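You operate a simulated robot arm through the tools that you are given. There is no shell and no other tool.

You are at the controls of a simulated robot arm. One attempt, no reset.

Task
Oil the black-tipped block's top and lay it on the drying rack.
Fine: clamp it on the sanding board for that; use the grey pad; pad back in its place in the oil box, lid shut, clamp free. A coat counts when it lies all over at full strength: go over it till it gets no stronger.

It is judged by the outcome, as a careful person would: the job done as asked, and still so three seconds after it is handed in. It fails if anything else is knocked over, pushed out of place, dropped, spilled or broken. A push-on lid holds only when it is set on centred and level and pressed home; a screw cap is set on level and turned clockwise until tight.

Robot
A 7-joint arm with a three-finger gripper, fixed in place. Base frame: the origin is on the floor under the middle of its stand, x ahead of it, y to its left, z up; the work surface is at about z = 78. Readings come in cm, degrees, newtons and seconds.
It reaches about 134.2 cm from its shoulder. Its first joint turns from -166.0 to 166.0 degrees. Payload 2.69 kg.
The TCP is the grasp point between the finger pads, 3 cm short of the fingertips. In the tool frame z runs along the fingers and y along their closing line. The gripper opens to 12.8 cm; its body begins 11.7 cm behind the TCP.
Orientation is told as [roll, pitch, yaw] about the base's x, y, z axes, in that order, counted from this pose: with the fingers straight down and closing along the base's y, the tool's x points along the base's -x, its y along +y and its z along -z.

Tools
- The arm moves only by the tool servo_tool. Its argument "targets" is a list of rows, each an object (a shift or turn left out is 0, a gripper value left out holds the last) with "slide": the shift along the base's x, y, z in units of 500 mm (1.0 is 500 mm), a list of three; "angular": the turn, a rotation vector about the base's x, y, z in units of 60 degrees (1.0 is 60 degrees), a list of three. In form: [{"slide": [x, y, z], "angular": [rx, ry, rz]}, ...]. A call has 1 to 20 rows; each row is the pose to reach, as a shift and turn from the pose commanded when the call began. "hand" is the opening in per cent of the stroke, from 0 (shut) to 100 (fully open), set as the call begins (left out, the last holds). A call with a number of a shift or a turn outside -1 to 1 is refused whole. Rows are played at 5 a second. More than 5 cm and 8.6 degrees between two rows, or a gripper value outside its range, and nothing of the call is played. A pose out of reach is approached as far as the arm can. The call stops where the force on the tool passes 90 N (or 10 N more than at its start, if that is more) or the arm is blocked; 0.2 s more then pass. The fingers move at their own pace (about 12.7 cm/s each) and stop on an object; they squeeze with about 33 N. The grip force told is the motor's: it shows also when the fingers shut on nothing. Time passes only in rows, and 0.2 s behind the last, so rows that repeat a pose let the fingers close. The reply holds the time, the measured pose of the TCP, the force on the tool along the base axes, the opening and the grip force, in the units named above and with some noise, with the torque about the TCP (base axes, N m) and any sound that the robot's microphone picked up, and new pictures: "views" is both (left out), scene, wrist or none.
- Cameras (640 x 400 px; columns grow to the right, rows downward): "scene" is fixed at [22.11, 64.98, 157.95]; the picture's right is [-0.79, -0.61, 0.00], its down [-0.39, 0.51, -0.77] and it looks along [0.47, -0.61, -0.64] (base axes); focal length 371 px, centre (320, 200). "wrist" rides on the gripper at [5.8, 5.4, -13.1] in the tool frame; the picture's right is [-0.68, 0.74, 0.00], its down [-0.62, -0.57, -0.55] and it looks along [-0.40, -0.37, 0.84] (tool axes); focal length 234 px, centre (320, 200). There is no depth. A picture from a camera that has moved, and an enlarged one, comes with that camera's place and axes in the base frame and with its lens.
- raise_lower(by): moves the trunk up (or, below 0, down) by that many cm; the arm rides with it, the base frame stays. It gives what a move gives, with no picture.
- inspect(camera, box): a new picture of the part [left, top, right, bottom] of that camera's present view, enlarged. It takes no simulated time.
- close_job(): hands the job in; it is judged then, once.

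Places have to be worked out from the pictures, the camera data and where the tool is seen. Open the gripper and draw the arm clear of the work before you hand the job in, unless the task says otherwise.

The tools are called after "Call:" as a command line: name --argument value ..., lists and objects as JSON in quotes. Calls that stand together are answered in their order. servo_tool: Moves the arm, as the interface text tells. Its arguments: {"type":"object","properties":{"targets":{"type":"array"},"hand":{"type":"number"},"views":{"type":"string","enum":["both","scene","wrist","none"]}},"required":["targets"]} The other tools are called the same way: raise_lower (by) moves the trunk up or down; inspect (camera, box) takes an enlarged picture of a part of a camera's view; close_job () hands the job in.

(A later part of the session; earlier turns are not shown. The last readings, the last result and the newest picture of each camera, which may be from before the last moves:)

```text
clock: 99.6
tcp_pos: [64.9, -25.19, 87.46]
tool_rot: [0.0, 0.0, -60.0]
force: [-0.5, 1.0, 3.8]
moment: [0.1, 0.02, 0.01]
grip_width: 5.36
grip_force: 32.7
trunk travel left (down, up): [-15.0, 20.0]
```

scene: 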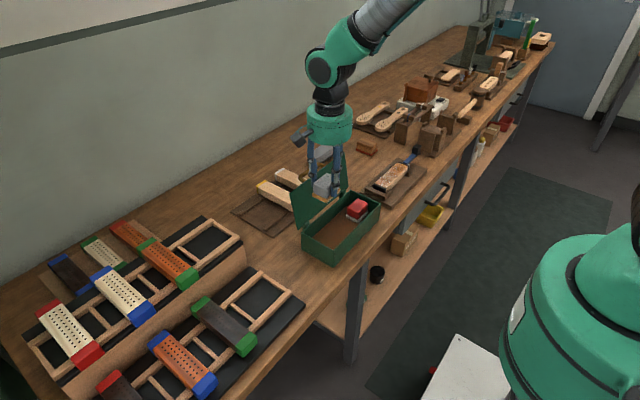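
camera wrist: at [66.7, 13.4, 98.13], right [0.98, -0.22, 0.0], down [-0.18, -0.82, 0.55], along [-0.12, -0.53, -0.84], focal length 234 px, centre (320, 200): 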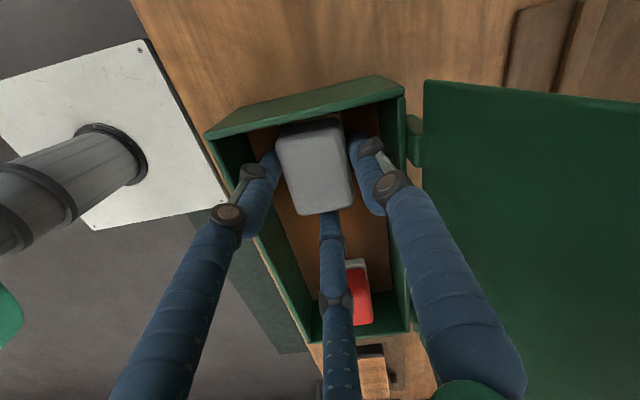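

Touching at about 5 N. I add a little press and run three strokes: front side, middle, and back side.

Call:
servo_tool --targets '[{"slide": [0, 0, -0.0015]}, {"slide": [0, -0.02, -0.0015]}, {"slide": [0, -0.04, -0.0015]}, {"slide": [0, -0.06, -0.0015]}, {"slide": [0, -0.08, -0.0015]}, {"slide": [0, -0.1, -0.0015]}, {"slide": [0, -0.12, -0.0015]}, {"slide": [0, -0.14, -0.0015]}, {"slide": [0, -0.16, -0.0015]}, {"slide": [0, -0.18, -0.0015]}, {"slide": [0, -0.2, -0.0015]}, {"slide": [0, -0.22, -0.0015]}, {"slide": [0, -0.24, -0.0015]}, {"slide": [0, -0.252, -0.0015]}, {"slide": [0, -0.252, -0.0015]}]' --views "none"

Call:
servo_tool --targets '[{"slide": [0.01, 0.0, 0]}, {"slide": [0.01, 0.02, 0]}, {"slide": [0.01, 0.04, 0]}, {"slide": [0.01, 0.06, 0]}, {"slide": [0.01, 0.08, 0]}, {"slide": [0.01, 0.1, 0]}, {"slide": [0.01, 0.12, 0]}, {"slide": [0.01, 0.14, 0]}, {"slide": [0.01, 0.16, 0]}, {"slide": [0.01, 0.18, 0]}, {"slide": [0.01, 0.2, 0]}, {"slide": [0.01, 0.22, 0]}, {"slide": [0.01, 0.24, 0]}, {"slide": [0.01, 0.252, 0]}, {"slide": [0.01, 0.252, 0]}]' --views "none"

Call:
servo_tool --targets '[{"slide": [0.01, 0.0, 0]}, {"slide": [0.01, -0.02, 0]}, {"slide": [0.01, -0.04, 0]}, {"slide": [0.01, -0.06, 0]}, {"slide": [0.01, -0.08, 0]}, {"slide": [0.01, -0.1, 0]}, {"slide": [0.01, -0.12, 0]}, {"slide": [0.01, -0.14, 0]}, {"slide": [0.01, -0.16, 0]}, {"slide": [0.01, -0.18, 0]}, {"slide": [0.01, -0.2, 0]}, {"slide": [0.01, -0.22, 0]}, {"slide": [0.01, -0.24, 0]}, {"slide": [0.01, -0.252, 0]}, {"slide": [0.01, -0.252, 0]}]' --views "both"

Call:
inspect --camera "scene" --box '[375, 150, 425, 200]'

Call:
inspect --camera "wrist" --box '[220, 0, 420, 240]'

```text
clock: 102.8
tcp_pos: [64.82, -37.72, 87.07]
tool_rot: [0.0, 0.0, -60.0]
force: [-0.3, 5.0, 14.5]
moment: [0.4, 0.02, 0.06]
grip_width: 5.36
grip_force: 32.7
trunk travel left (down, up): [-15.0, 20.0]
```

```text
clock: 106.0
tcp_pos: [65.32, -25.37, 87.22]
tool_rot: [0.2, -0.2, -60.0]
force: [1.5, -4.3, 13.3]
moment: [-0.09, 0.05, 0.0]
grip_width: 5.36
grip_force: 33.4
trunk travel left (down, up): [-15.0, 20.0]
```

```text
clock: 109.2
tcp_pos: [65.81, -37.91, 87.16]
tool_rot: [0.1, 0.1, -60.0]
force: [-1.1, 1.9, 7.0]
moment: [0.21, 0.09, 0.03]
grip_width: 5.35
grip_force: 32.9
trunk travel left (down, up): [-15.0, 20.0]
camera wrist: at [67.46, -30.13, 100.34], right [0.98, -0.22, 0.0], down [-0.18, -0.82, 0.55], along [-0.12, -0.53, -0.84], focal length 234 px, centre (320, 200)
```

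scene: 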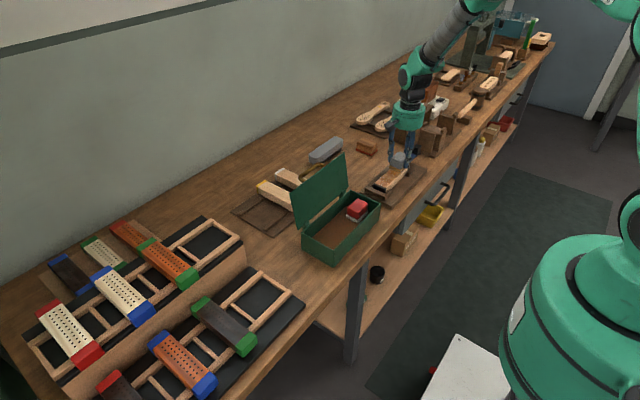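
wrist: 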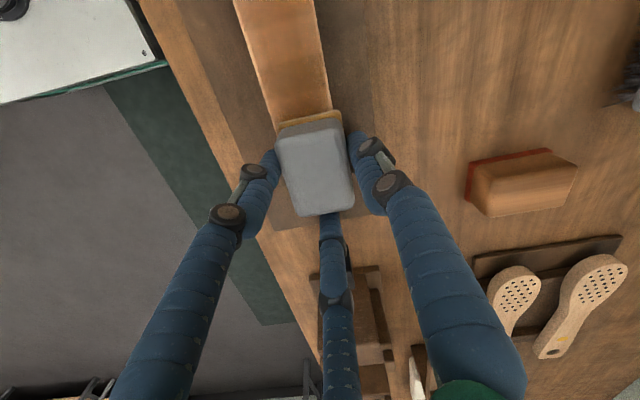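

```text
8.00 times, centred on (400, 175) of scene
camera zoom: at [22.11, 64.98, 157.95], right [-0.79, -0.61, 0.0], down [-0.39, 0.51, -0.77], along [0.47, -0.61, -0.64], focal length 2966 px, centre (-320, 400)
```

zoom: 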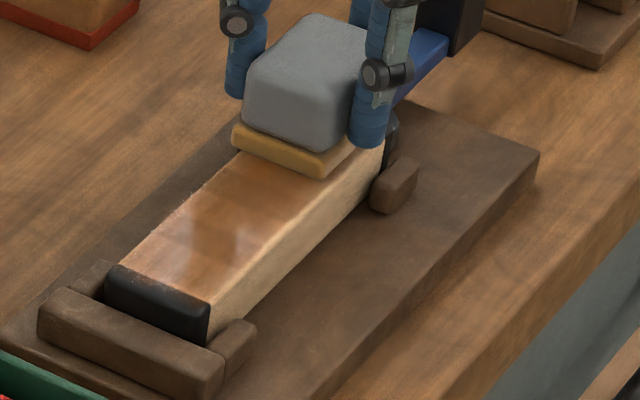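

```text
1.67 times, centred on (320, 120) of wrist
camera zoom: at [67.46, -30.13, 100.34], right [0.98, -0.22, 0.0], down [-0.18, -0.82, 0.55], along [-0.12, -0.53, -0.84], focal length 390 px, centre (320, 333)
```

zoom: 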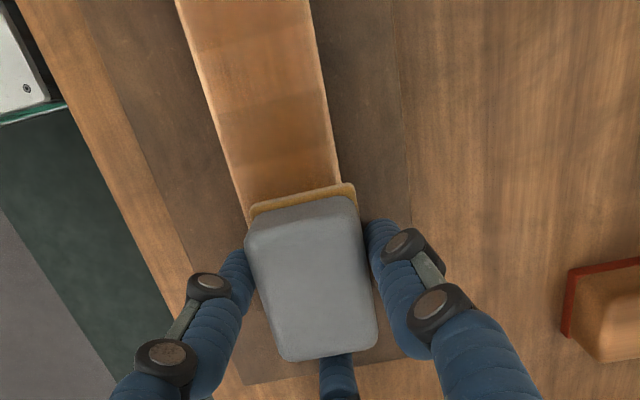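

The pad still holds oil and contact is good (7–14 N). I make two more strokes, middle and front, then lift to inspect.

Call:
servo_tool --targets '[{"slide": [-0.01, 0.0, 0]}, {"slide": [-0.01, 0.02, -0.0005]}, {"slide": [-0.01, 0.04, -0.0005]}, {"slide": [-0.01, 0.06, -0.0005]}, {"slide": [-0.01, 0.08, -0.0005]}, {"slide": [-0.01, 0.1, -0.0005]}, {"slide": [-0.01, 0.12, -0.0005]}, {"slide": [-0.01, 0.14, -0.0005]}, {"slide": [-0.01, 0.16, -0.0005]}, {"slide": [-0.01, 0.18, -0.0005]}, {"slide": [-0.01, 0.2, -0.0005]}, {"slide": [-0.01, 0.22, -0.0005]}, {"slide": [-0.01, 0.24, -0.0005]}, {"slide": [-0.01, 0.256, -0.0005]}, {"slide": [-0.01, 0.256, -0.0005]}]' --views "none"

Call:
servo_tool --targets '[{"slide": [-0.012, 0.0, 0]}, {"slide": [-0.012, -0.02, 0]}, {"slide": [-0.012, -0.04, 0]}, {"slide": [-0.012, -0.06, 0]}, {"slide": [-0.012, -0.08, 0]}, {"slide": [-0.012, -0.1, 0]}, {"slide": [-0.012, -0.12, 0]}, {"slide": [-0.012, -0.14, 0]}, {"slide": [-0.012, -0.16, 0]}, {"slide": [-0.012, -0.18, 0]}, {"slide": [-0.012, -0.2, 0]}, {"slide": [-0.012, -0.22, 0]}, {"slide": [-0.012, -0.24, 0]}, {"slide": [-0.012, -0.256, 0]}, {"slide": [-0.012, -0.256, 0]}]' --views "none"

Call:
servo_tool --targets '[{"slide": [0, 0, 0.03]}, {"slide": [0, 0, 0.1]}, {"slide": [0, 0.04, 0.19]}, {"slide": [0, 0.11, 0.26]}, {"slide": [0, 0.19, 0.31]}, {"slide": [0, 0.28, 0.32]}, {"slide": [0.0, 0.37, 0.32]}, {"slide": [0.0, 0.46, 0.32]}, {"slide": [0.002, 0.55, 0.32]}, {"slide": [0.004, 0.64, 0.32]}, {"slide": [0.006, 0.73, 0.32]}, {"slide": [0.008, 0.82, 0.32]}, {"slide": [0.01, 0.87, 0.32]}, {"slide": [0.01, 0.87, 0.32]}]' --views "both"

Call:
inspect --camera "scene" --box '[375, 150, 425, 200]'

Call:
inspect --camera "scene" --box '[290, 130, 390, 270]'

```text
clock: 112.4
tcp_pos: [65.42, -25.13, 87.14]
tool_rot: [0.1, 0.1, -59.9]
force: [0.4, -1.4, 6.3]
moment: [-0.02, 0.02, -0.02]
grip_width: 5.34
grip_force: 32.9
trunk travel left (down, up): [-15.0, 20.0]
```

```text
clock: 115.6
tcp_pos: [64.73, -37.96, 87.19]
tool_rot: [0.1, 0.1, -59.9]
force: [-0.1, 2.3, 6.6]
moment: [0.15, 0.02, 0.04]
grip_width: 5.35
grip_force: 33.1
trunk travel left (down, up): [-15.0, 20.0]
```

```text
clock: 118.6
tcp_pos: [65.19, 5.75, 102.97]
tool_rot: [0.1, 0.0, -60.0]
force: [0.1, 0.8, -1.6]
moment: [-0.03, 0.01, -0.02]
grip_width: 5.35
grip_force: 32.8
trunk travel left (down, up): [-15.0, 20.0]
camera wrist: at [66.85, 13.51, 116.15], right [0.98, -0.22, 0.0], down [-0.18, -0.82, 0.55], along [-0.12, -0.53, -0.84], focal length 234 px, centre (320, 200)
```

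scene: 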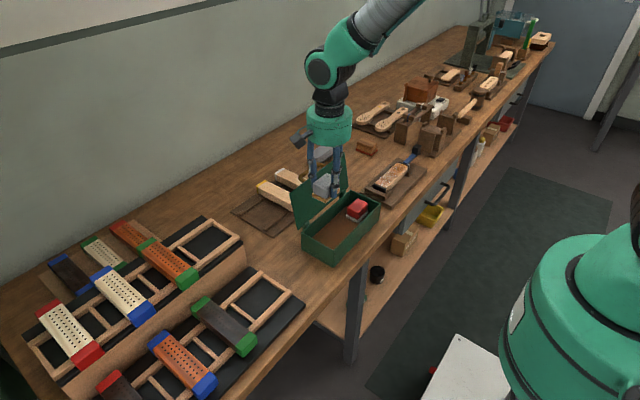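
wrist: 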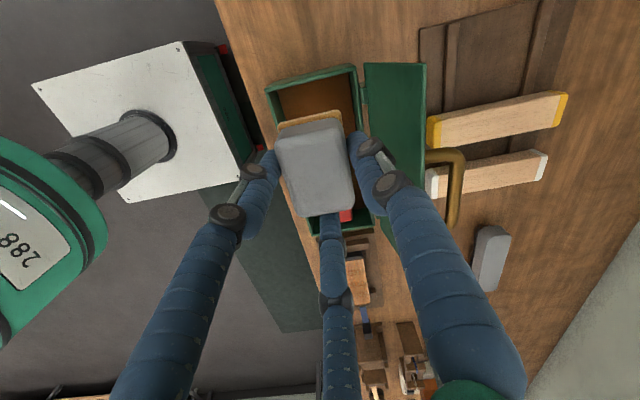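

```text
8.00 times, centred on (400, 175) of scene
camera zoom: at [22.11, 64.98, 157.95], right [-0.79, -0.61, 0.0], down [-0.39, 0.51, -0.77], along [0.47, -0.61, -0.64], focal length 2966 px, centre (-320, 400)
```

zoom: 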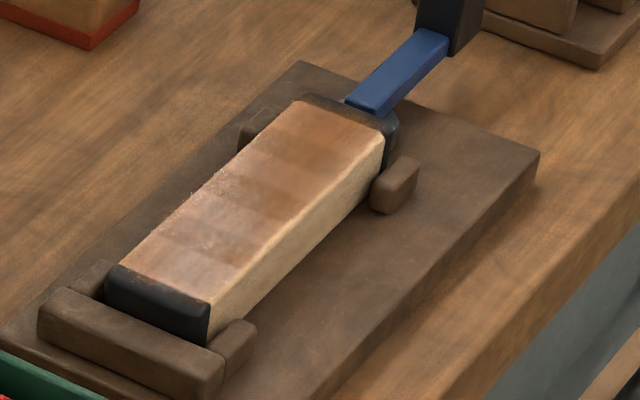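

```text
2.86 times, centred on (340, 200) of scene
camera zoom: at [22.11, 64.98, 157.95], right [-0.79, -0.61, 0.0], down [-0.39, 0.51, -0.77], along [0.47, -0.61, -0.64], focal length 1059 px, centre (263, 200)
```

zoom: 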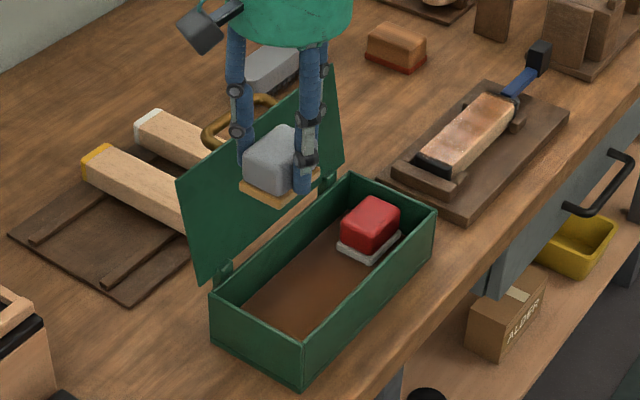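

The coat looks similar to before, but glare makes it hard to judge. I reload the pad again and then will compare the coat from the wrist camera.

Call:
servo_tool --targets '[{"slide": [-0.002, -0.002, -0.06]}, {"slide": [-0.002, -0.002, -0.14]}, {"slide": [-0.002, -0.002, -0.22]}, {"slide": [-0.002, -0.002, -0.29]}, {"slide": [-0.002, -0.002, -0.33]}, {"slide": [-0.002, -0.002, -0.352]}, {"slide": [-0.002, -0.002, -0.362]}, {"slide": [-0.002, -0.002, -0.366]}, {"slide": [-0.002, -0.002, -0.368]}, {"slide": [-0.002, -0.002, -0.369]}, {"slide": [-0.002, -0.002, -0.369]}, {"slide": [-0.002, -0.002, -0.369]}]' --views "none"

```text
clock: 121.2
tcp_pos: [64.97, 5.54, 84.71]
tool_rot: [0.1, -0.1, -60.0]
force: [-0.1, -0.7, -0.2]
moment: [0.01, 0.02, -0.02]
grip_width: 5.35
grip_force: 33.5
trunk travel left (down, up): [-15.0, 20.0]
```

Call:
servo_tool --targets '[{"slide": [0, 0, -0.003]}, {"slide": [0, 0, -0.006]}, {"slide": [0, 0, -0.007]}, {"slide": [0, 0, -0.007]}, {"slide": [0, 0, -0.007]}]' --views "none"

```text
clock: 122.4
tcp_pos: [65.14, 5.6, 84.36]
tool_rot: [0.1, -0.1, -60.0]
force: [-0.7, 0.6, 1.1]
moment: [0.05, 0.12, -0.02]
grip_width: 5.36
grip_force: 33.0
trunk travel left (down, up): [-15.0, 20.0]
```

Call:
servo_tool --targets '[{"slide": [0, 0, -0.002]}, {"slide": [0, 0, -0.002]}, {"slide": [0, 0, -0.002]}, {"slide": [0, 0, -0.002]}, {"slide": [0, 0, -0.002]}, {"slide": [0, 0, -0.002]}]' --views "none"

Call:
servo_tool --targets '[{"slide": [0, 0, 0.01]}, {"slide": [0, 0, 0.05]}, {"slide": [0, 0, 0.12]}, {"slide": [0, 0, 0.2]}, {"slide": [0, 0, 0.29]}, {"slide": [0, 0, 0.37]}, {"slide": [0, -0.05, 0.37]}, {"slide": [0.0, -0.14, 0.37]}, {"slide": [0.0, -0.23, 0.37]}, {"slide": [0.0, -0.32, 0.37]}, {"slide": [0.0, -0.41, 0.37]}, {"slide": [0.0, -0.5, 0.37]}, {"slide": [0.0, -0.59, 0.37]}, {"slide": [0.0, -0.68, 0.37]}, {"slide": [0.0, -0.77, 0.36]}, {"slide": [0.0, -0.86, 0.33]}, {"slide": [0.0, -0.94, 0.3]}, {"slide": [0.0, -0.98, 0.28]}, {"slide": [0.0, -0.98, 0.28]}]' --views "both"

Call:
inspect --camera "wrist" --box '[240, 0, 400, 140]'

Call:
inspect --camera "scene" --box '[370, 110, 440, 200]'

```text
clock: 123.8
tcp_pos: [65.06, 5.52, 84.22]
tool_rot: [0.1, 0.0, -59.9]
force: [-2.9, 2.2, 26.5]
moment: [0.44, 0.18, 0.0]
grip_width: 5.37
grip_force: 33.0
trunk travel left (down, up): [-15.0, 20.0]
```

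```text
clock: 127.8
tcp_pos: [65.34, -43.52, 98.15]
tool_rot: [0.1, 0.1, -60.0]
force: [-0.1, -0.3, -0.5]
moment: [0.02, 0.03, -0.01]
grip_width: 5.35
grip_force: 32.6
trunk travel left (down, up): [-15.0, 20.0]
camera wrist: at [66.82, -35.76, 111.29], right [0.98, -0.22, 0.0], down [-0.18, -0.82, 0.55], along [-0.12, -0.53, -0.84], focal length 234 px, centre (320, 200)
```

scene: 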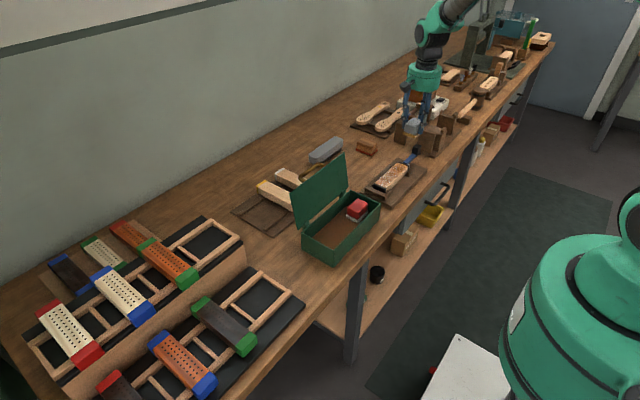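
wrist: 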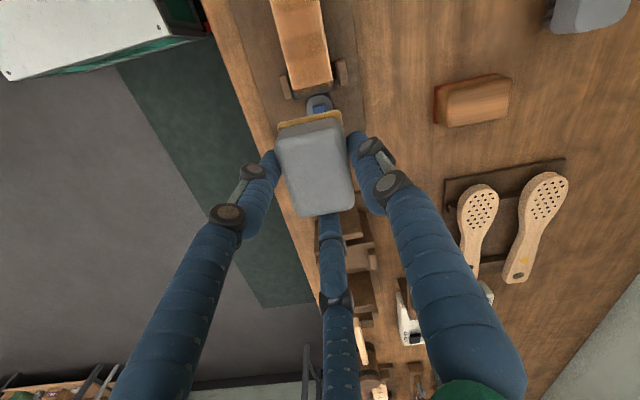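

```text
2.86 times, centred on (320, 70) of wrist
camera zoom: at [66.82, -35.76, 111.29], right [0.98, -0.22, 0.0], down [-0.18, -0.82, 0.55], along [-0.12, -0.53, -0.84], focal length 669 px, centre (320, 571)
```

zoom: 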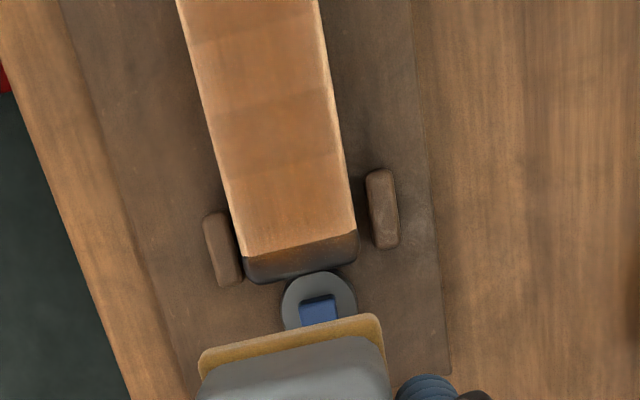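

```text
4.44 times, centred on (405, 155) of scene
camera zoom: at [22.11, 64.98, 157.95], right [-0.79, -0.61, 0.0], down [-0.39, 0.51, -0.77], along [0.47, -0.61, -0.64], focal length 1648 px, centre (-58, 400)
```

zoom: 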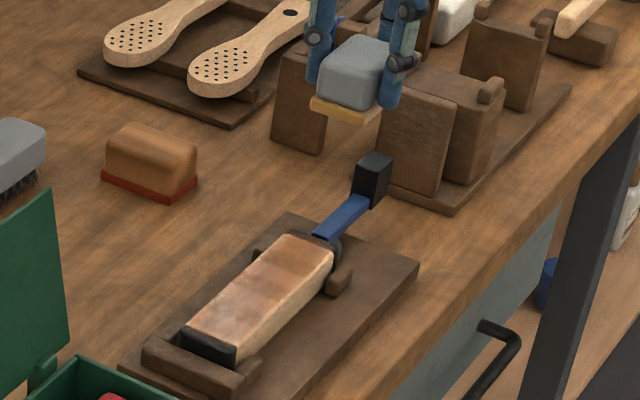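

From here the coat shows cross-bands of slightly different strength, so it isn't even yet. I go back to the +y end with the freshly loaded pad for more, firmer passes.

Call:
servo_tool --targets '[{"slide": [0, 0.08, 0]}, {"slide": [0, 0.17, 0]}, {"slide": [0, 0.26, 0]}, {"slide": [0.001, 0.34, 0]}, {"slide": [0.001, 0.366, -0.03]}, {"slide": [0.001, 0.366, -0.1]}, {"slide": [0.001, 0.366, -0.17]}, {"slide": [0.001, 0.366, -0.2]}, {"slide": [0.001, 0.366, -0.212]}, {"slide": [0.001, 0.366, -0.212]}]' --views "none"

Call:
servo_tool --targets '[{"slide": [0, 0, -0.003]}, {"slide": [0, 0, -0.006]}, {"slide": [0, 0, -0.006]}]' --views "none"

```text
clock: 130.0
tcp_pos: [65.17, -25.05, 87.69]
tool_rot: [0.2, 0.0, -60.0]
force: [0.1, 1.0, -1.0]
moment: [-0.01, 0.02, 0.03]
grip_width: 5.34
grip_force: 33.0
trunk travel left (down, up): [-15.0, 20.0]
```

```text
clock: 130.8
tcp_pos: [65.12, -25.1, 87.43]
tool_rot: [0.1, 0.1, -60.0]
force: [0.1, -0.3, 0.1]
moment: [-0.01, -0.01, -0.01]
grip_width: 5.35
grip_force: 33.0
trunk travel left (down, up): [-15.0, 20.0]
```

Call:
servo_tool --targets '[{"slide": [0, 0, -0.003]}, {"slide": [0, 0, -0.006]}, {"slide": [0, 0, -0.006]}]' --views "none"

```text
clock: 131.6
tcp_pos: [65.28, -25.15, 87.23]
tool_rot: [0.2, -0.1, -60.0]
force: [-2.8, 2.9, 9.2]
moment: [0.18, 0.2, -0.03]
grip_width: 5.36
grip_force: 33.1
trunk travel left (down, up): [-15.0, 20.0]
```

Contact at 9 N. Now four strokes with a slightly firmer press: middle, front, back, middle.

Call:
servo_tool --targets '[{"slide": [0, 0, -0.001]}, {"slide": [0, -0.02, -0.001]}, {"slide": [0, -0.04, -0.001]}, {"slide": [0, -0.06, -0.001]}, {"slide": [0, -0.08, -0.001]}, {"slide": [0, -0.1, -0.001]}, {"slide": [0, -0.12, -0.001]}, {"slide": [0, -0.14, -0.001]}, {"slide": [0, -0.16, -0.001]}, {"slide": [0, -0.18, -0.001]}, {"slide": [0, -0.2, -0.001]}, {"slide": [0, -0.22, -0.001]}, {"slide": [0, -0.24, -0.001]}, {"slide": [0, -0.254, -0.001]}, {"slide": [0, -0.254, -0.001]}]' --views "none"

Call:
servo_tool --targets '[{"slide": [-0.008, 0.0, 0]}, {"slide": [-0.008, 0.02, -0.001]}, {"slide": [-0.008, 0.04, -0.001]}, {"slide": [-0.008, 0.06, -0.001]}, {"slide": [-0.008, 0.08, -0.001]}, {"slide": [-0.008, 0.1, -0.001]}, {"slide": [-0.008, 0.12, -0.001]}, {"slide": [-0.008, 0.14, -0.001]}, {"slide": [-0.008, 0.16, -0.001]}, {"slide": [-0.008, 0.18, -0.001]}, {"slide": [-0.008, 0.2, -0.001]}, {"slide": [-0.008, 0.22, -0.001]}, {"slide": [-0.008, 0.24, -0.001]}, {"slide": [-0.008, 0.254, -0.001]}, {"slide": [0.01, 0.254, -0.001]}]' --views "none"

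Call:
servo_tool --targets '[{"slide": [0.0, -0.02, 0]}, {"slide": [0.0, -0.04, -0.001]}, {"slide": [0.0, -0.06, -0.001]}, {"slide": [0.0, -0.08, -0.001]}, {"slide": [0.0, -0.1, -0.001]}, {"slide": [0.0, -0.12, -0.001]}, {"slide": [0.0, -0.14, -0.001]}, {"slide": [0.0, -0.16, -0.001]}, {"slide": [0.0, -0.18, -0.001]}, {"slide": [0.0, -0.2, -0.001]}, {"slide": [0.0, -0.22, -0.001]}, {"slide": [0.0, -0.24, -0.001]}, {"slide": [0.0, -0.254, -0.001]}, {"slide": [-0.01, -0.254, -0.001]}]' --views "none"

Call:
servo_tool --targets '[{"slide": [0, 0.02, 0]}, {"slide": [0, 0.04, -0.001]}, {"slide": [0, 0.06, -0.001]}, {"slide": [0, 0.08, -0.001]}, {"slide": [0, 0.1, -0.001]}, {"slide": [0, 0.12, -0.001]}, {"slide": [0, 0.14, -0.001]}, {"slide": [0, 0.16, -0.001]}, {"slide": [0, 0.18, -0.001]}, {"slide": [0, 0.2, -0.001]}, {"slide": [0, 0.22, -0.001]}, {"slide": [0, 0.24, -0.001]}, {"slide": [0, 0.254, -0.001]}, {"slide": [0, 0.254, -0.001]}]' --views "both"

Call:
inspect --camera "scene" --box '[375, 140, 425, 200]'

Call:
inspect --camera "wrist" --box '[240, 80, 400, 300]'

```text
clock: 134.8
tcp_pos: [65.07, -37.86, 87.06]
tool_rot: [0.1, 0.0, -59.9]
force: [-0.1, 5.0, 13.8]
moment: [0.41, 0.04, 0.04]
grip_width: 5.35
grip_force: 32.9
trunk travel left (down, up): [-15.0, 20.0]
```

```text
clock: 138.0
tcp_pos: [65.51, -24.92, 86.84]
tool_rot: [0.1, 0.1, -59.9]
force: [-10.2, 3.3, 26.0]
moment: [0.68, 0.38, 0.14]
grip_width: 5.37
grip_force: 32.9
trunk travel left (down, up): [-15.0, 20.0]
```

```text
clock: 141.0
tcp_pos: [65.13, -37.84, 87.02]
tool_rot: [0.1, 0.1, -59.9]
force: [-0.1, 0.1, -0.9]
moment: [0.0, 0.0, -0.02]
grip_width: 5.36
grip_force: 32.9
trunk travel left (down, up): [-15.0, 20.0]
```

```text
clock: 144.0
tcp_pos: [65.11, -25.17, 86.92]
tool_rot: [0.1, 0.1, -60.0]
force: [0.7, -2.8, 9.2]
moment: [0.11, 0.0, 0.02]
grip_width: 5.36
grip_force: 32.6
trunk travel left (down, up): [-15.0, 20.0]
camera wrist: at [66.81, -17.39, 100.03], right [0.98, -0.22, 0.0], down [-0.18, -0.82, 0.55], along [-0.12, -0.53, -0.84], focal length 234 px, centre (320, 200)
```

scene: 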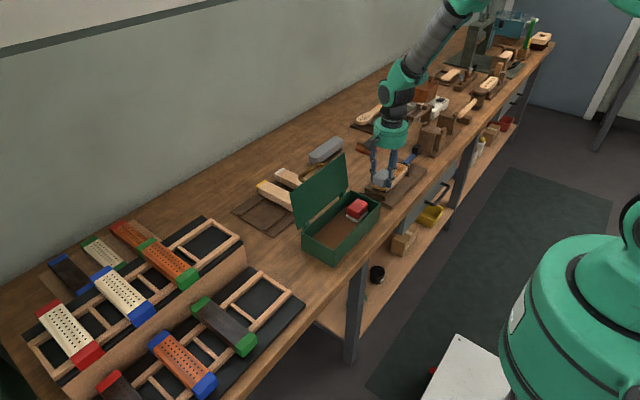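
wrist: 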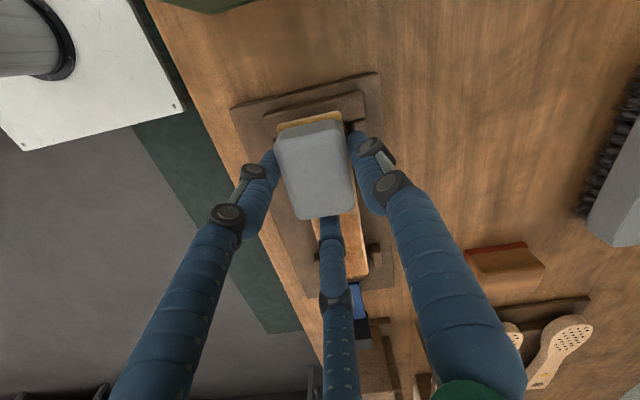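

```text
6.67 times, centred on (400, 170) of scene
camera zoom: at [22.11, 64.98, 157.95], right [-0.79, -0.61, 0.0], down [-0.39, 0.51, -0.77], along [0.47, -0.61, -0.64], focal length 2472 px, centre (-213, 400)
```

zoom: 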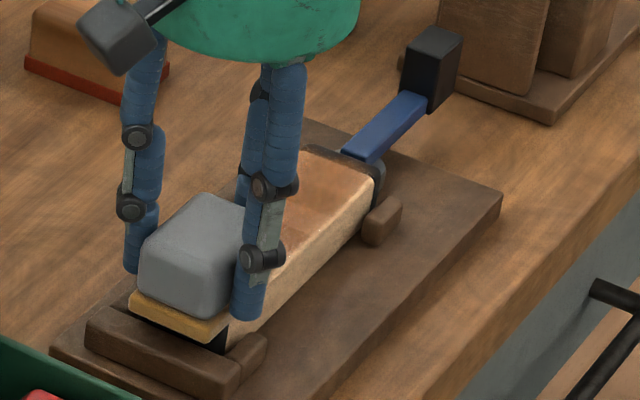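

```text
1.82 times, centred on (320, 190) of wrist
camera zoom: at [66.81, -17.39, 100.03], right [0.98, -0.22, 0.0], down [-0.18, -0.82, 0.55], along [-0.12, -0.53, -0.84], focal length 426 px, centre (320, 218)
```

zoom: 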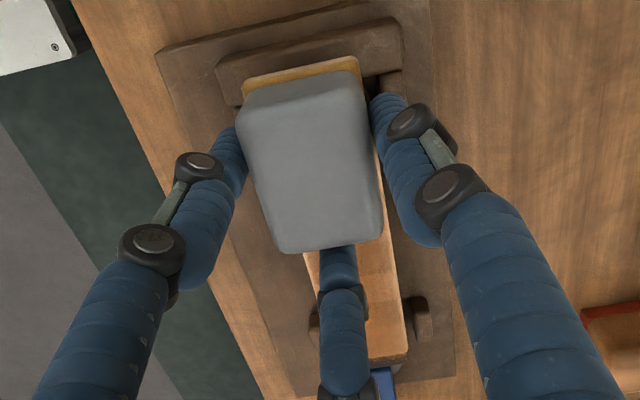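

Contact varies because the pad creeps up in the grip under load, but it still holds oil. I go to the viewing position to judge the coat.

Call:
servo_tool --targets '[{"slide": [0, 0, 0.03]}, {"slide": [0, 0, 0.1]}, {"slide": [0, 0, 0.18]}, {"slide": [0, -0.06, 0.225]}, {"slide": [0, -0.15, 0.225]}, {"slide": [0, -0.24, 0.225]}, {"slide": [0, -0.33, 0.225]}, {"slide": [0, -0.368, 0.225]}, {"slide": [0, -0.368, 0.225]}]' --views "none"

Call:
inspect --camera "wrist" --box '[240, 0, 400, 140]'

Call:
inspect --camera "scene" --box '[375, 150, 425, 200]'

Call:
inspect --camera "scene" --box '[395, 100, 445, 160]'

```text
clock: 146.0
tcp_pos: [65.1, -43.63, 98.02]
tool_rot: [0.1, 0.0, -60.0]
force: [0.1, -0.9, -1.1]
moment: [0.0, 0.02, 0.03]
grip_width: 5.35
grip_force: 33.2
trunk travel left (down, up): [-15.0, 20.0]
```

```text
2.86 times, centred on (320, 70) of wrist
camera zoom: at [66.77, -35.79, 111.16], right [0.98, -0.22, 0.0], down [-0.18, -0.82, 0.55], along [-0.12, -0.53, -0.84], focal length 669 px, centre (320, 571)
```

zoom: 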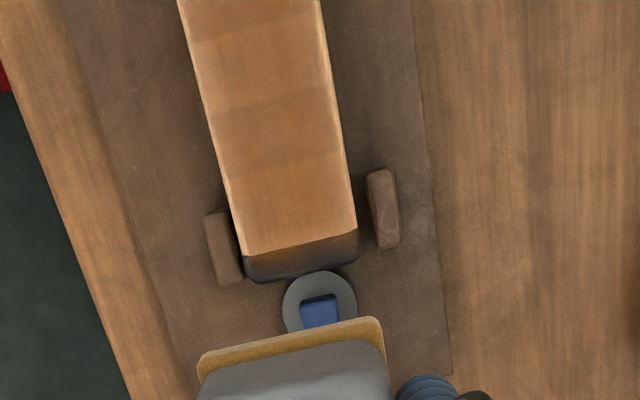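

```text
8.00 times, centred on (400, 175) of scene
camera zoom: at [22.11, 64.98, 157.95], right [-0.79, -0.61, 0.0], down [-0.39, 0.51, -0.77], along [0.47, -0.61, -0.64], focal length 2966 px, centre (-320, 400)
```

zoom: 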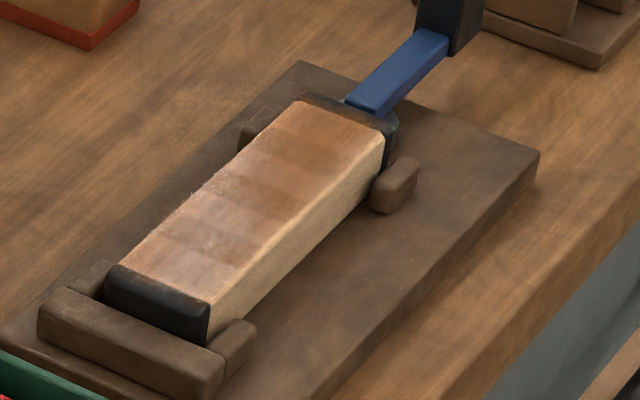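

```text
6.67 times, centred on (420, 130) of scene
camera zoom: at [22.11, 64.98, 157.95], right [-0.79, -0.61, 0.0], down [-0.39, 0.51, -0.77], along [0.47, -0.61, -0.64], focal length 2472 px, centre (-347, 667)
```

zoom: 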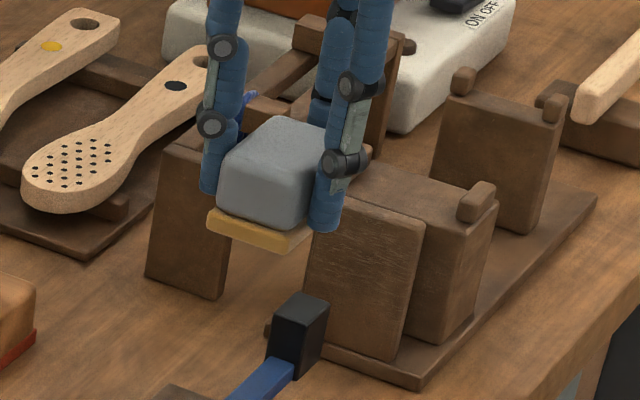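

The bands stay where they were, while the pad now gives off little oil, which suggests the coat is close to full. I make another full set of passes over front, back and middle and then compare again.

Call:
servo_tool --targets '[{"slide": [0.004, 0.06, 0]}, {"slide": [0.012, 0.116, 0]}, {"slide": [0.012, 0.116, -0.06]}, {"slide": [0.012, 0.116, -0.13]}, {"slide": [0.012, 0.116, -0.2]}, {"slide": [0.012, 0.116, -0.216]}, {"slide": [0.012, 0.116, -0.222]}, {"slide": [0.012, 0.116, -0.222]}]' --views "none"

Call:
servo_tool --targets '[{"slide": [0, 0, -0.002]}, {"slide": [0, 0, -0.003]}, {"slide": [0, 0, -0.003]}]' --views "none"

```text
clock: 147.8
tcp_pos: [65.89, -37.67, 86.99]
tool_rot: [0.1, 0.0, -60.0]
force: [-0.3, 0.1, -0.1]
moment: [0.0, -0.03, 0.02]
grip_width: 5.38
grip_force: 33.0
trunk travel left (down, up): [-15.0, 20.0]
```

```text
clock: 148.6
tcp_pos: [65.81, -37.71, 86.91]
tool_rot: [0.1, 0.1, -60.0]
force: [0.0, -0.6, 3.5]
moment: [0.18, 0.08, 0.04]
grip_width: 5.34
grip_force: 33.3
trunk travel left (down, up): [-15.0, 20.0]
```

Call:
servo_tool --targets '[{"slide": [0, 0.0, -0.0015]}, {"slide": [0, 0.02, -0.0015]}, {"slide": [0, 0.04, -0.0015]}, {"slide": [0, 0.06, -0.0015]}, {"slide": [0, 0.08, -0.0015]}, {"slide": [0, 0.1, -0.0015]}, {"slide": [0, 0.12, -0.0015]}, {"slide": [0, 0.14, -0.0015]}, {"slide": [0, 0.16, -0.0015]}, {"slide": [0, 0.18, -0.0015]}, {"slide": [0, 0.2, -0.0015]}, {"slide": [0, 0.22, -0.0015]}, {"slide": [0, 0.24, -0.0015]}, {"slide": [0, 0.256, -0.0015]}, {"slide": [-0.01, 0.256, -0.0015]}]' --views "none"

Call:
servo_tool --targets '[{"slide": [-0.012, 0, 0]}, {"slide": [-0.012, -0.02, 0]}, {"slide": [-0.012, -0.04, 0]}, {"slide": [-0.012, -0.06, 0]}, {"slide": [-0.012, -0.08, 0]}, {"slide": [-0.012, -0.1, 0]}, {"slide": [-0.012, -0.12, 0]}, {"slide": [-0.012, -0.14, 0]}, {"slide": [-0.012, -0.16, 0]}, {"slide": [-0.012, -0.18, 0]}, {"slide": [-0.012, -0.2, 0]}, {"slide": [-0.012, -0.22, 0]}, {"slide": [-0.012, -0.24, 0]}, {"slide": [-0.012, -0.256, 0]}, {"slide": [0, -0.256, 0]}]' --views "none"

Call:
servo_tool --targets '[{"slide": [0, 0.02, 0]}, {"slide": [0, 0.04, 0]}, {"slide": [0, 0.06, 0]}, {"slide": [0, 0.08, 0]}, {"slide": [0, 0.1, 0]}, {"slide": [0, 0.12, 0]}, {"slide": [0, 0.14, 0]}, {"slide": [0, 0.16, 0]}, {"slide": [0, 0.18, 0]}, {"slide": [0, 0.2, 0]}, {"slide": [0, 0.22, 0]}, {"slide": [0, 0.24, 0]}, {"slide": [0, 0.256, 0]}, {"slide": [0, 0.256, 0]}]' --views "none"

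Call:
servo_tool --targets '[{"slide": [0, -0.02, 0]}, {"slide": [0, -0.04, 0]}, {"slide": [0, -0.06, 0]}, {"slide": [0, -0.08, 0]}, {"slide": [0, -0.1, 0]}, {"slide": [0, -0.12, 0]}, {"slide": [0, -0.14, 0]}, {"slide": [0, -0.16, 0]}, {"slide": [0, -0.18, 0]}, {"slide": [0, -0.2, 0]}, {"slide": [0, -0.22, 0]}, {"slide": [0, -0.24, 0]}, {"slide": [0, -0.256, 0]}, {"slide": [0, -0.256, 0]}]' --views "none"

Call:
servo_tool --targets '[{"slide": [0, 0, 0.03]}, {"slide": [0, 0, 0.1]}, {"slide": [0, -0.02, 0.18]}, {"slide": [0, -0.09, 0.224]}, {"slide": [0, -0.116, 0.224]}, {"slide": [0, -0.116, 0.224]}]' --views "none"

Call:
inspect --camera "wrist" --box '[240, 0, 400, 140]'

Call:
inspect --camera "scene" --box '[375, 150, 425, 200]'

Call:
inspect --camera "scene" --box '[395, 100, 445, 160]'

```text
clock: 151.8
tcp_pos: [65.34, -24.86, 86.82]
tool_rot: [0.1, -0.1, -60.1]
force: [1.9, 0.4, 12.3]
moment: [0.17, -0.11, -0.02]
grip_width: 5.39
grip_force: 32.6
trunk travel left (down, up): [-15.0, 20.0]
```

```text
clock: 155.0
tcp_pos: [65.29, -37.83, 86.74]
tool_rot: [0.3, -0.1, -60.0]
force: [-1.7, -0.5, 7.4]
moment: [0.2, 0.18, 0.04]
grip_width: 5.38
grip_force: 33.1
trunk travel left (down, up): [-15.0, 20.0]
```

```text
clock: 158.0
tcp_pos: [65.23, -24.98, 86.76]
tool_rot: [0.1, -0.1, -60.0]
force: [-0.6, 0.0, 5.3]
moment: [0.01, -0.01, 0.01]
grip_width: 5.35
grip_force: 33.2
trunk travel left (down, up): [-15.0, 20.0]
```

```text
clock: 161.0
tcp_pos: [65.19, -37.8, 86.87]
tool_rot: [0.1, 0.1, -60.0]
force: [0.9, -0.3, 3.1]
moment: [0.11, 0.01, -0.05]
grip_width: 5.37
grip_force: 33.0
trunk travel left (down, up): [-15.0, 20.0]
```

```text
clock: 162.4
tcp_pos: [65.18, -43.42, 98.09]
tool_rot: [0.1, 0.1, -60.0]
force: [-0.5, -0.1, -1.3]
moment: [0.04, 0.02, -0.01]
grip_width: 5.32
grip_force: 32.7
trunk travel left (down, up): [-15.0, 20.0]
```

```text
2.86 times, centred on (320, 70) of wrist
camera zoom: at [66.82, -35.68, 111.25], right [0.98, -0.22, 0.0], down [-0.18, -0.82, 0.55], along [-0.12, -0.53, -0.84], focal length 669 px, centre (320, 571)
```

zoom: 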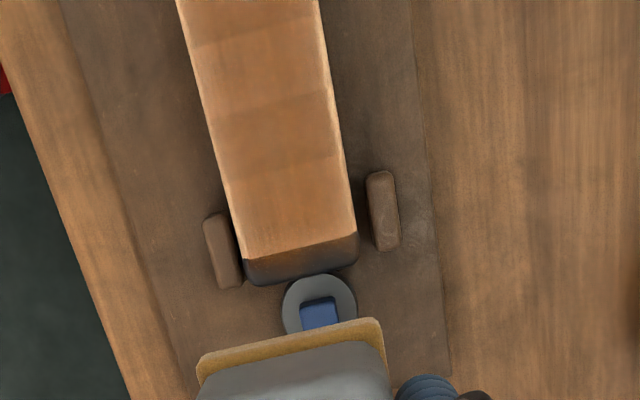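

```text
8.00 times, centred on (400, 175) of scene
camera zoom: at [22.11, 64.98, 157.95], right [-0.79, -0.61, 0.0], down [-0.39, 0.51, -0.77], along [0.47, -0.61, -0.64], focal length 2966 px, centre (-320, 400)
```

zoom: 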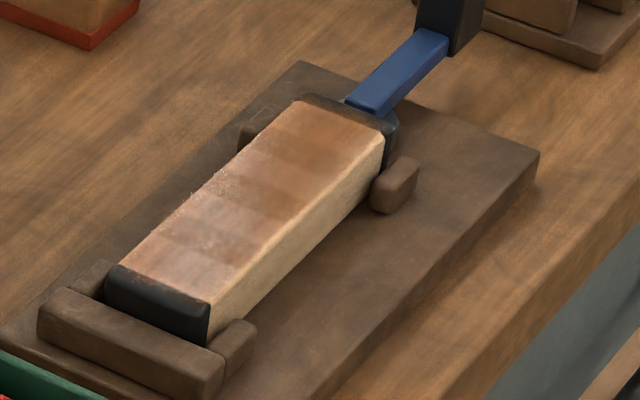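

```text
6.67 times, centred on (420, 130) of scene
camera zoom: at [22.11, 64.98, 157.95], right [-0.79, -0.61, 0.0], down [-0.39, 0.51, -0.77], along [0.47, -0.61, -0.64], focal length 2472 px, centre (-347, 667)
```

zoom: 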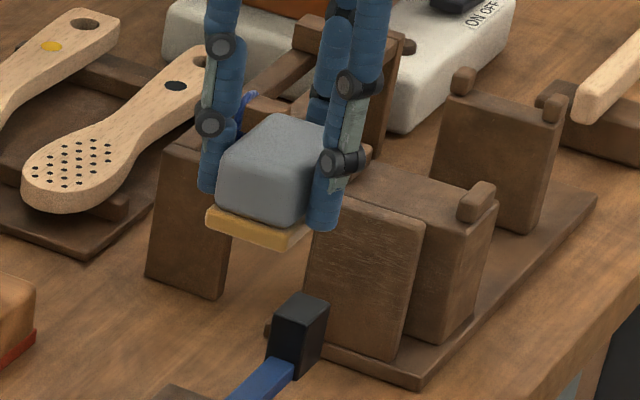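

The pad's colour and the coat no longer change between passes, so the top is at full strength. On the way back I check the +y end from the wrist camera.

Call:
servo_tool --targets '[{"slide": [0, 0.05, 0.04]}, {"slide": [0, 0.14, 0.06]}, {"slide": [0, 0.23, 0.06]}, {"slide": [0, 0.28, 0.06]}, {"slide": [0, 0.28, 0.06]}]' --views "wrist"

Call:
inspect --camera "wrist" --box '[240, 0, 400, 130]'

```text
clock: 163.6
tcp_pos: [65.24, -29.39, 100.84]
tool_rot: [0.2, 0.0, -60.0]
force: [-0.1, 0.0, -0.4]
moment: [-0.02, 0.0, -0.01]
grip_width: 5.36
grip_force: 33.1
trunk travel left (down, up): [-15.0, 20.0]
camera wrist: at [66.84, -21.64, 114.03], right [0.98, -0.22, 0.0], down [-0.18, -0.82, 0.55], along [-0.12, -0.53, -0.84], focal length 234 px, centre (320, 200)
```

wrist: 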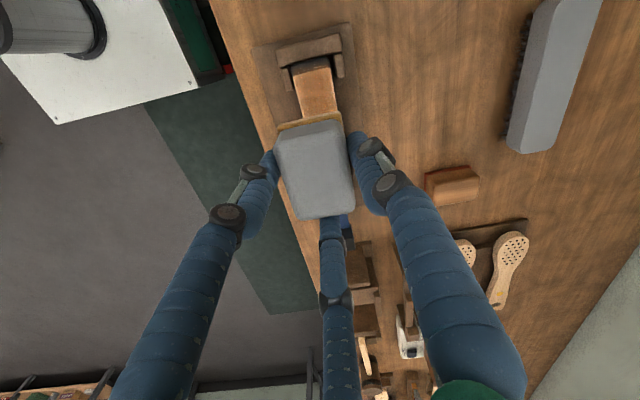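

```text
3.08 times, centred on (320, 65) of wrist
camera zoom: at [66.84, -21.64, 114.03], right [0.98, -0.22, 0.0], down [-0.18, -0.82, 0.55], along [-0.12, -0.53, -0.84], focal length 720 px, centre (320, 615)
```

zoom: 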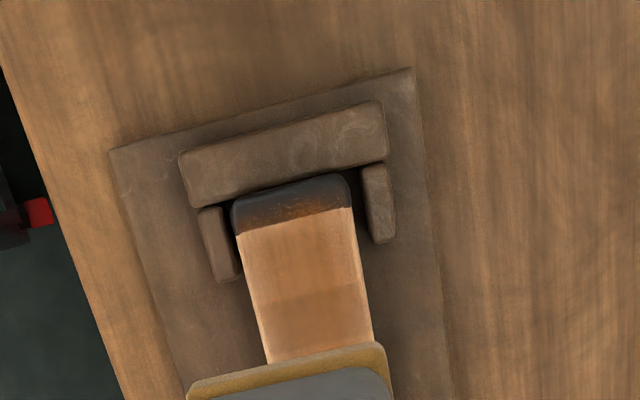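

The +y end, including the top of its black tip, is coated too. Now I return the pad: first to above its place in the box.

Call:
servo_tool --targets '[{"slide": [0.0, 0.08, 0.03]}, {"slide": [0.0, 0.17, 0.05]}, {"slide": [0.0, 0.26, 0.05]}, {"slide": [0.0, 0.35, 0.05]}, {"slide": [0.0, 0.44, 0.05]}, {"slide": [0.0, 0.53, 0.05]}, {"slide": [-0.001, 0.62, 0.05]}, {"slide": [-0.003, 0.702, 0.05]}, {"slide": [-0.003, 0.702, 0.0]}, {"slide": [-0.003, 0.702, -0.09]}, {"slide": [-0.003, 0.702, -0.18]}, {"slide": [-0.003, 0.702, -0.25]}, {"slide": [-0.003, 0.702, -0.3]}, {"slide": [-0.003, 0.702, -0.318]}, {"slide": [-0.003, 0.702, -0.324]}, {"slide": [-0.003, 0.702, -0.324]}]' --views "both"

Call:
inspect --camera "wrist" --box '[220, 50, 420, 250]'

```text
clock: 167.0
tcp_pos: [65.05, 5.61, 84.73]
tool_rot: [0.1, 0.0, -60.1]
force: [0.3, 0.2, -0.8]
moment: [-0.02, -0.02, 0.01]
grip_width: 5.35
grip_force: 33.1
trunk travel left (down, up): [-15.0, 20.0]
camera wrist: at [66.7, 13.32, 97.89], right [0.98, -0.22, 0.0], down [-0.18, -0.82, 0.55], along [-0.12, -0.53, -0.84], focal length 234 px, centre (320, 200)
```

scene: 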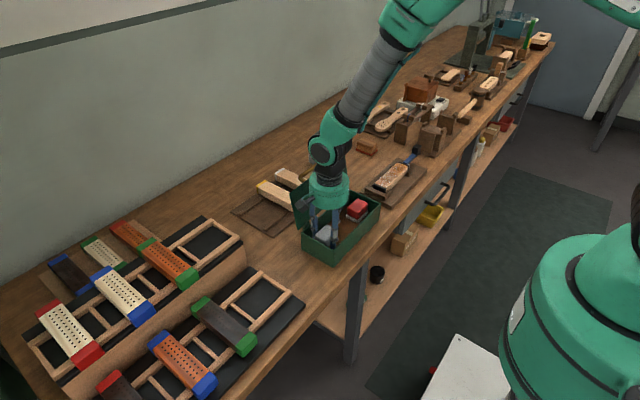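
wrist: 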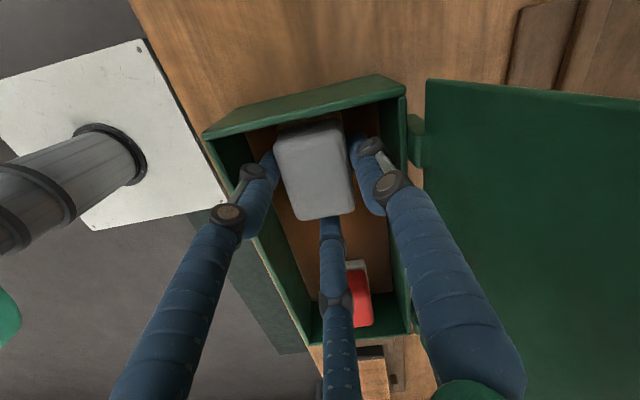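

```text
2.00 times, centred on (320, 150) of wrist
camera zoom: at [66.7, 13.32, 97.89], right [0.98, -0.22, 0.0], down [-0.18, -0.82, 0.55], along [-0.12, -0.53, -0.84], focal length 468 px, centre (320, 300)
```

zoom: 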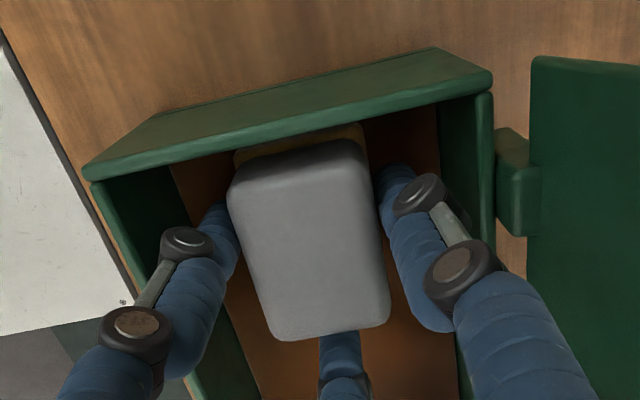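

Call:
servo_tool --targets '[{"slide": [0, 0.001, -0.004]}, {"slide": [0, 0.002, -0.008]}, {"slide": [0, 0.002, -0.011]}, {"slide": [0, 0.002, -0.011]}]' --views "none"

Call:
servo_tool --targets '[{"slide": [0, 0, -0.002]}, {"slide": [0, 0, -0.003]}, {"slide": [0, 0, -0.003]}]' --views "none"

```text
clock: 168.0
tcp_pos: [65.09, 5.57, 84.19]
tool_rot: [0.1, 0.0, -60.0]
force: [0.2, 0.6, -0.6]
moment: [-0.01, 0.01, 0.01]
grip_width: 5.35
grip_force: 33.0
trunk travel left (down, up): [-15.0, 20.0]
```

```text
clock: 168.8
tcp_pos: [65.14, 5.62, 83.99]
tool_rot: [0.2, 0.0, -60.0]
force: [0.4, -0.5, -0.7]
moment: [-0.03, 0.04, 0.02]
grip_width: 5.33
grip_force: 32.8
trunk travel left (down, up): [-15.0, 20.0]
```

Call:
servo_tool --targets '[{"slide": [0, 0, -0.002]}, {"slide": [0, 0, -0.003]}, {"slide": [0, 0, -0.003]}]' --views "none"

```text
clock: 169.6
tcp_pos: [65.01, 5.59, 84.05]
tool_rot: [0.2, 0.0, -60.1]
force: [-3.9, 0.0, 12.3]
moment: [0.16, 0.29, 0.04]
grip_width: 5.36
grip_force: 32.9
trunk travel left (down, up): [-15.0, 20.0]
```

The pad bears on the floor. I ease the press and open the fingers just enough to release it.

Call:
servo_tool --targets '[{"slide": [0, 0, 0.001]}, {"slide": [0, 0, 0.001]}]' --views "none"

Call:
servo_tool --targets '[{"slide": [0, 0, 0.001]}, {"slide": [0, 0, 0.001]}, {"slide": [0, 0, 0.001]}]' --hand 47 --views "wrist"

Call:
inspect --camera "wrist" --box '[220, 50, 420, 250]'

```text
clock: 170.2
tcp_pos: [65.17, 5.68, 83.98]
tool_rot: [0.2, -0.1, -60.0]
force: [0.3, -3.8, 6.0]
moment: [-0.08, 0.02, -0.01]
grip_width: 5.37
grip_force: 33.3
trunk travel left (down, up): [-15.0, 20.0]
```

```text
clock: 171.0
tcp_pos: [65.16, 5.61, 83.97]
tool_rot: [0.2, 0.1, -60.0]
force: [-0.2, 0.8, -0.1]
moment: [0.01, -0.02, 0.0]
grip_width: 6.03
grip_force: 0.0
trunk travel left (down, up): [-15.0, 20.0]
camera wrist: at [66.76, 13.52, 97.16], right [0.98, -0.22, 0.0], down [-0.18, -0.82, 0.55], along [-0.12, -0.53, -0.84], focal length 234 px, centre (320, 200)
```

wrist: 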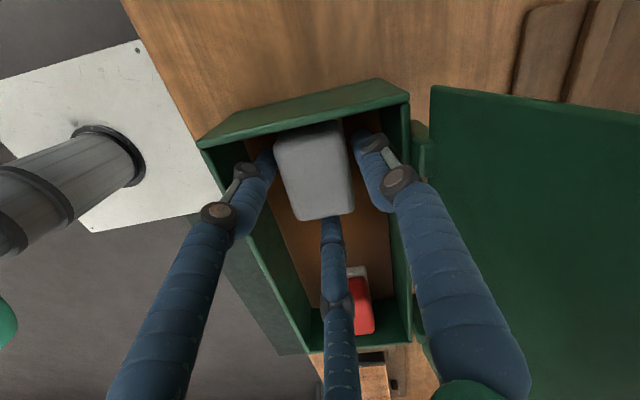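

```text
2.00 times, centred on (320, 150) of wrist
camera zoom: at [66.76, 13.52, 97.16], right [0.98, -0.22, 0.0], down [-0.18, -0.82, 0.55], along [-0.12, -0.53, -0.84], focal length 468 px, centre (320, 300)
```

zoom: 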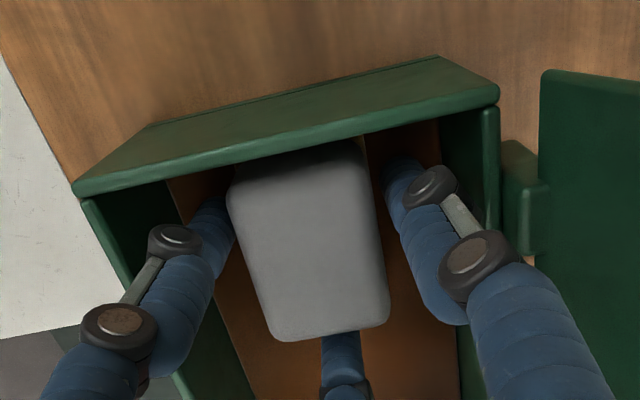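

Released. I rise straight up, slowly at first.

Call:
servo_tool --targets '[{"slide": [0, 0, 0.015]}, {"slide": [0, 0, 0.03]}, {"slide": [0, 0, 0.05]}, {"slide": [0, 0, 0.1]}, {"slide": [0, 0, 0.18]}, {"slide": [0, 0, 0.27]}, {"slide": [0, 0, 0.36]}, {"slide": [0, 0, 0.44]}, {"slide": [0, 0, 0.44]}]' --views "both"

Call:
inspect --camera "wrist" --box '[220, 20, 420, 220]'

Call:
inspect --camera "scene" --box '[295, 165, 385, 270]'

```text
clock: 173.0
tcp_pos: [65.09, 5.88, 106.48]
tool_rot: [0.1, 0.0, -60.0]
force: [-0.8, 0.4, 0.1]
moment: [0.04, -0.02, -0.02]
grip_width: 6.01
grip_force: 0.0
trunk travel left (down, up): [-15.0, 20.0]
camera wrist: at [66.66, 13.66, 119.55], right [0.98, -0.22, 0.0], down [-0.18, -0.82, 0.55], along [-0.12, -0.53, -0.84], focal length 234 px, centre (320, 200)
```

scene: 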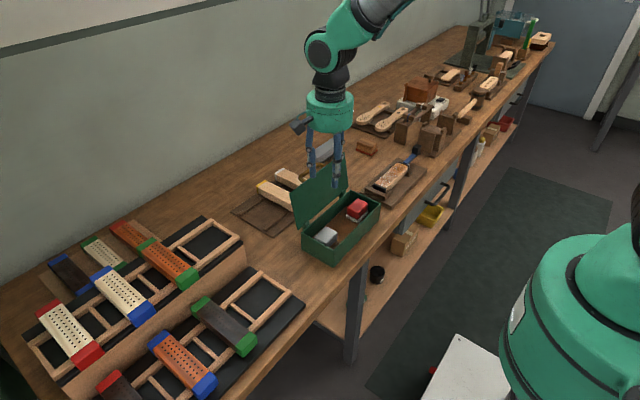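
wrist: 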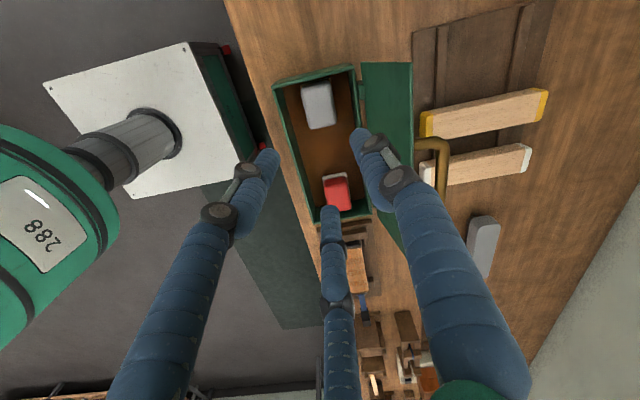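

```text
2.00 times, centred on (320, 120) of wrist
camera zoom: at [66.66, 13.66, 119.55], right [0.98, -0.22, 0.0], down [-0.18, -0.82, 0.55], along [-0.12, -0.53, -0.84], focal length 468 px, centre (320, 360)
```

zoom: 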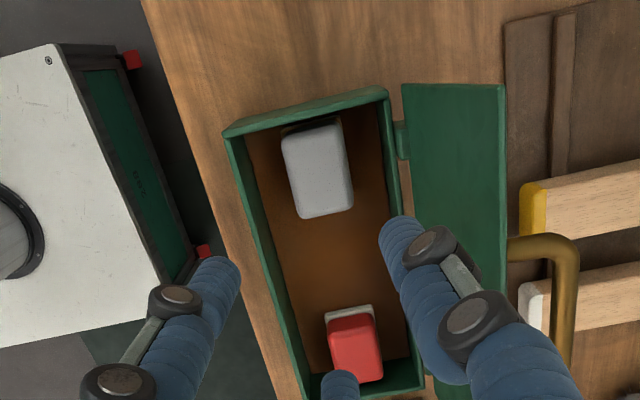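

```text
3.81 times, centred on (340, 218) of scene
camera zoom: at [22.11, 64.98, 157.95], right [-0.79, -0.61, 0.0], down [-0.39, 0.51, -0.77], along [0.47, -0.61, -0.64], focal length 1412 px, centre (244, 133)
```

zoom: 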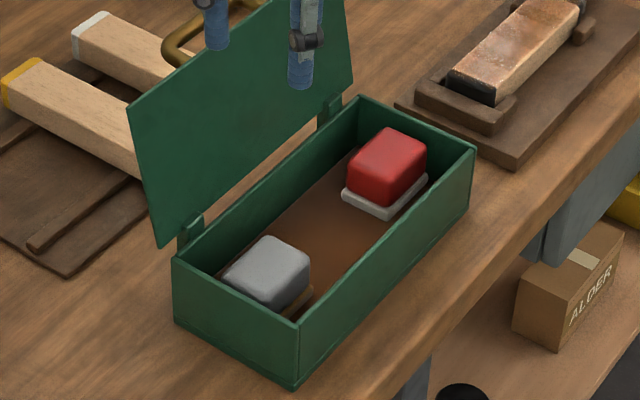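

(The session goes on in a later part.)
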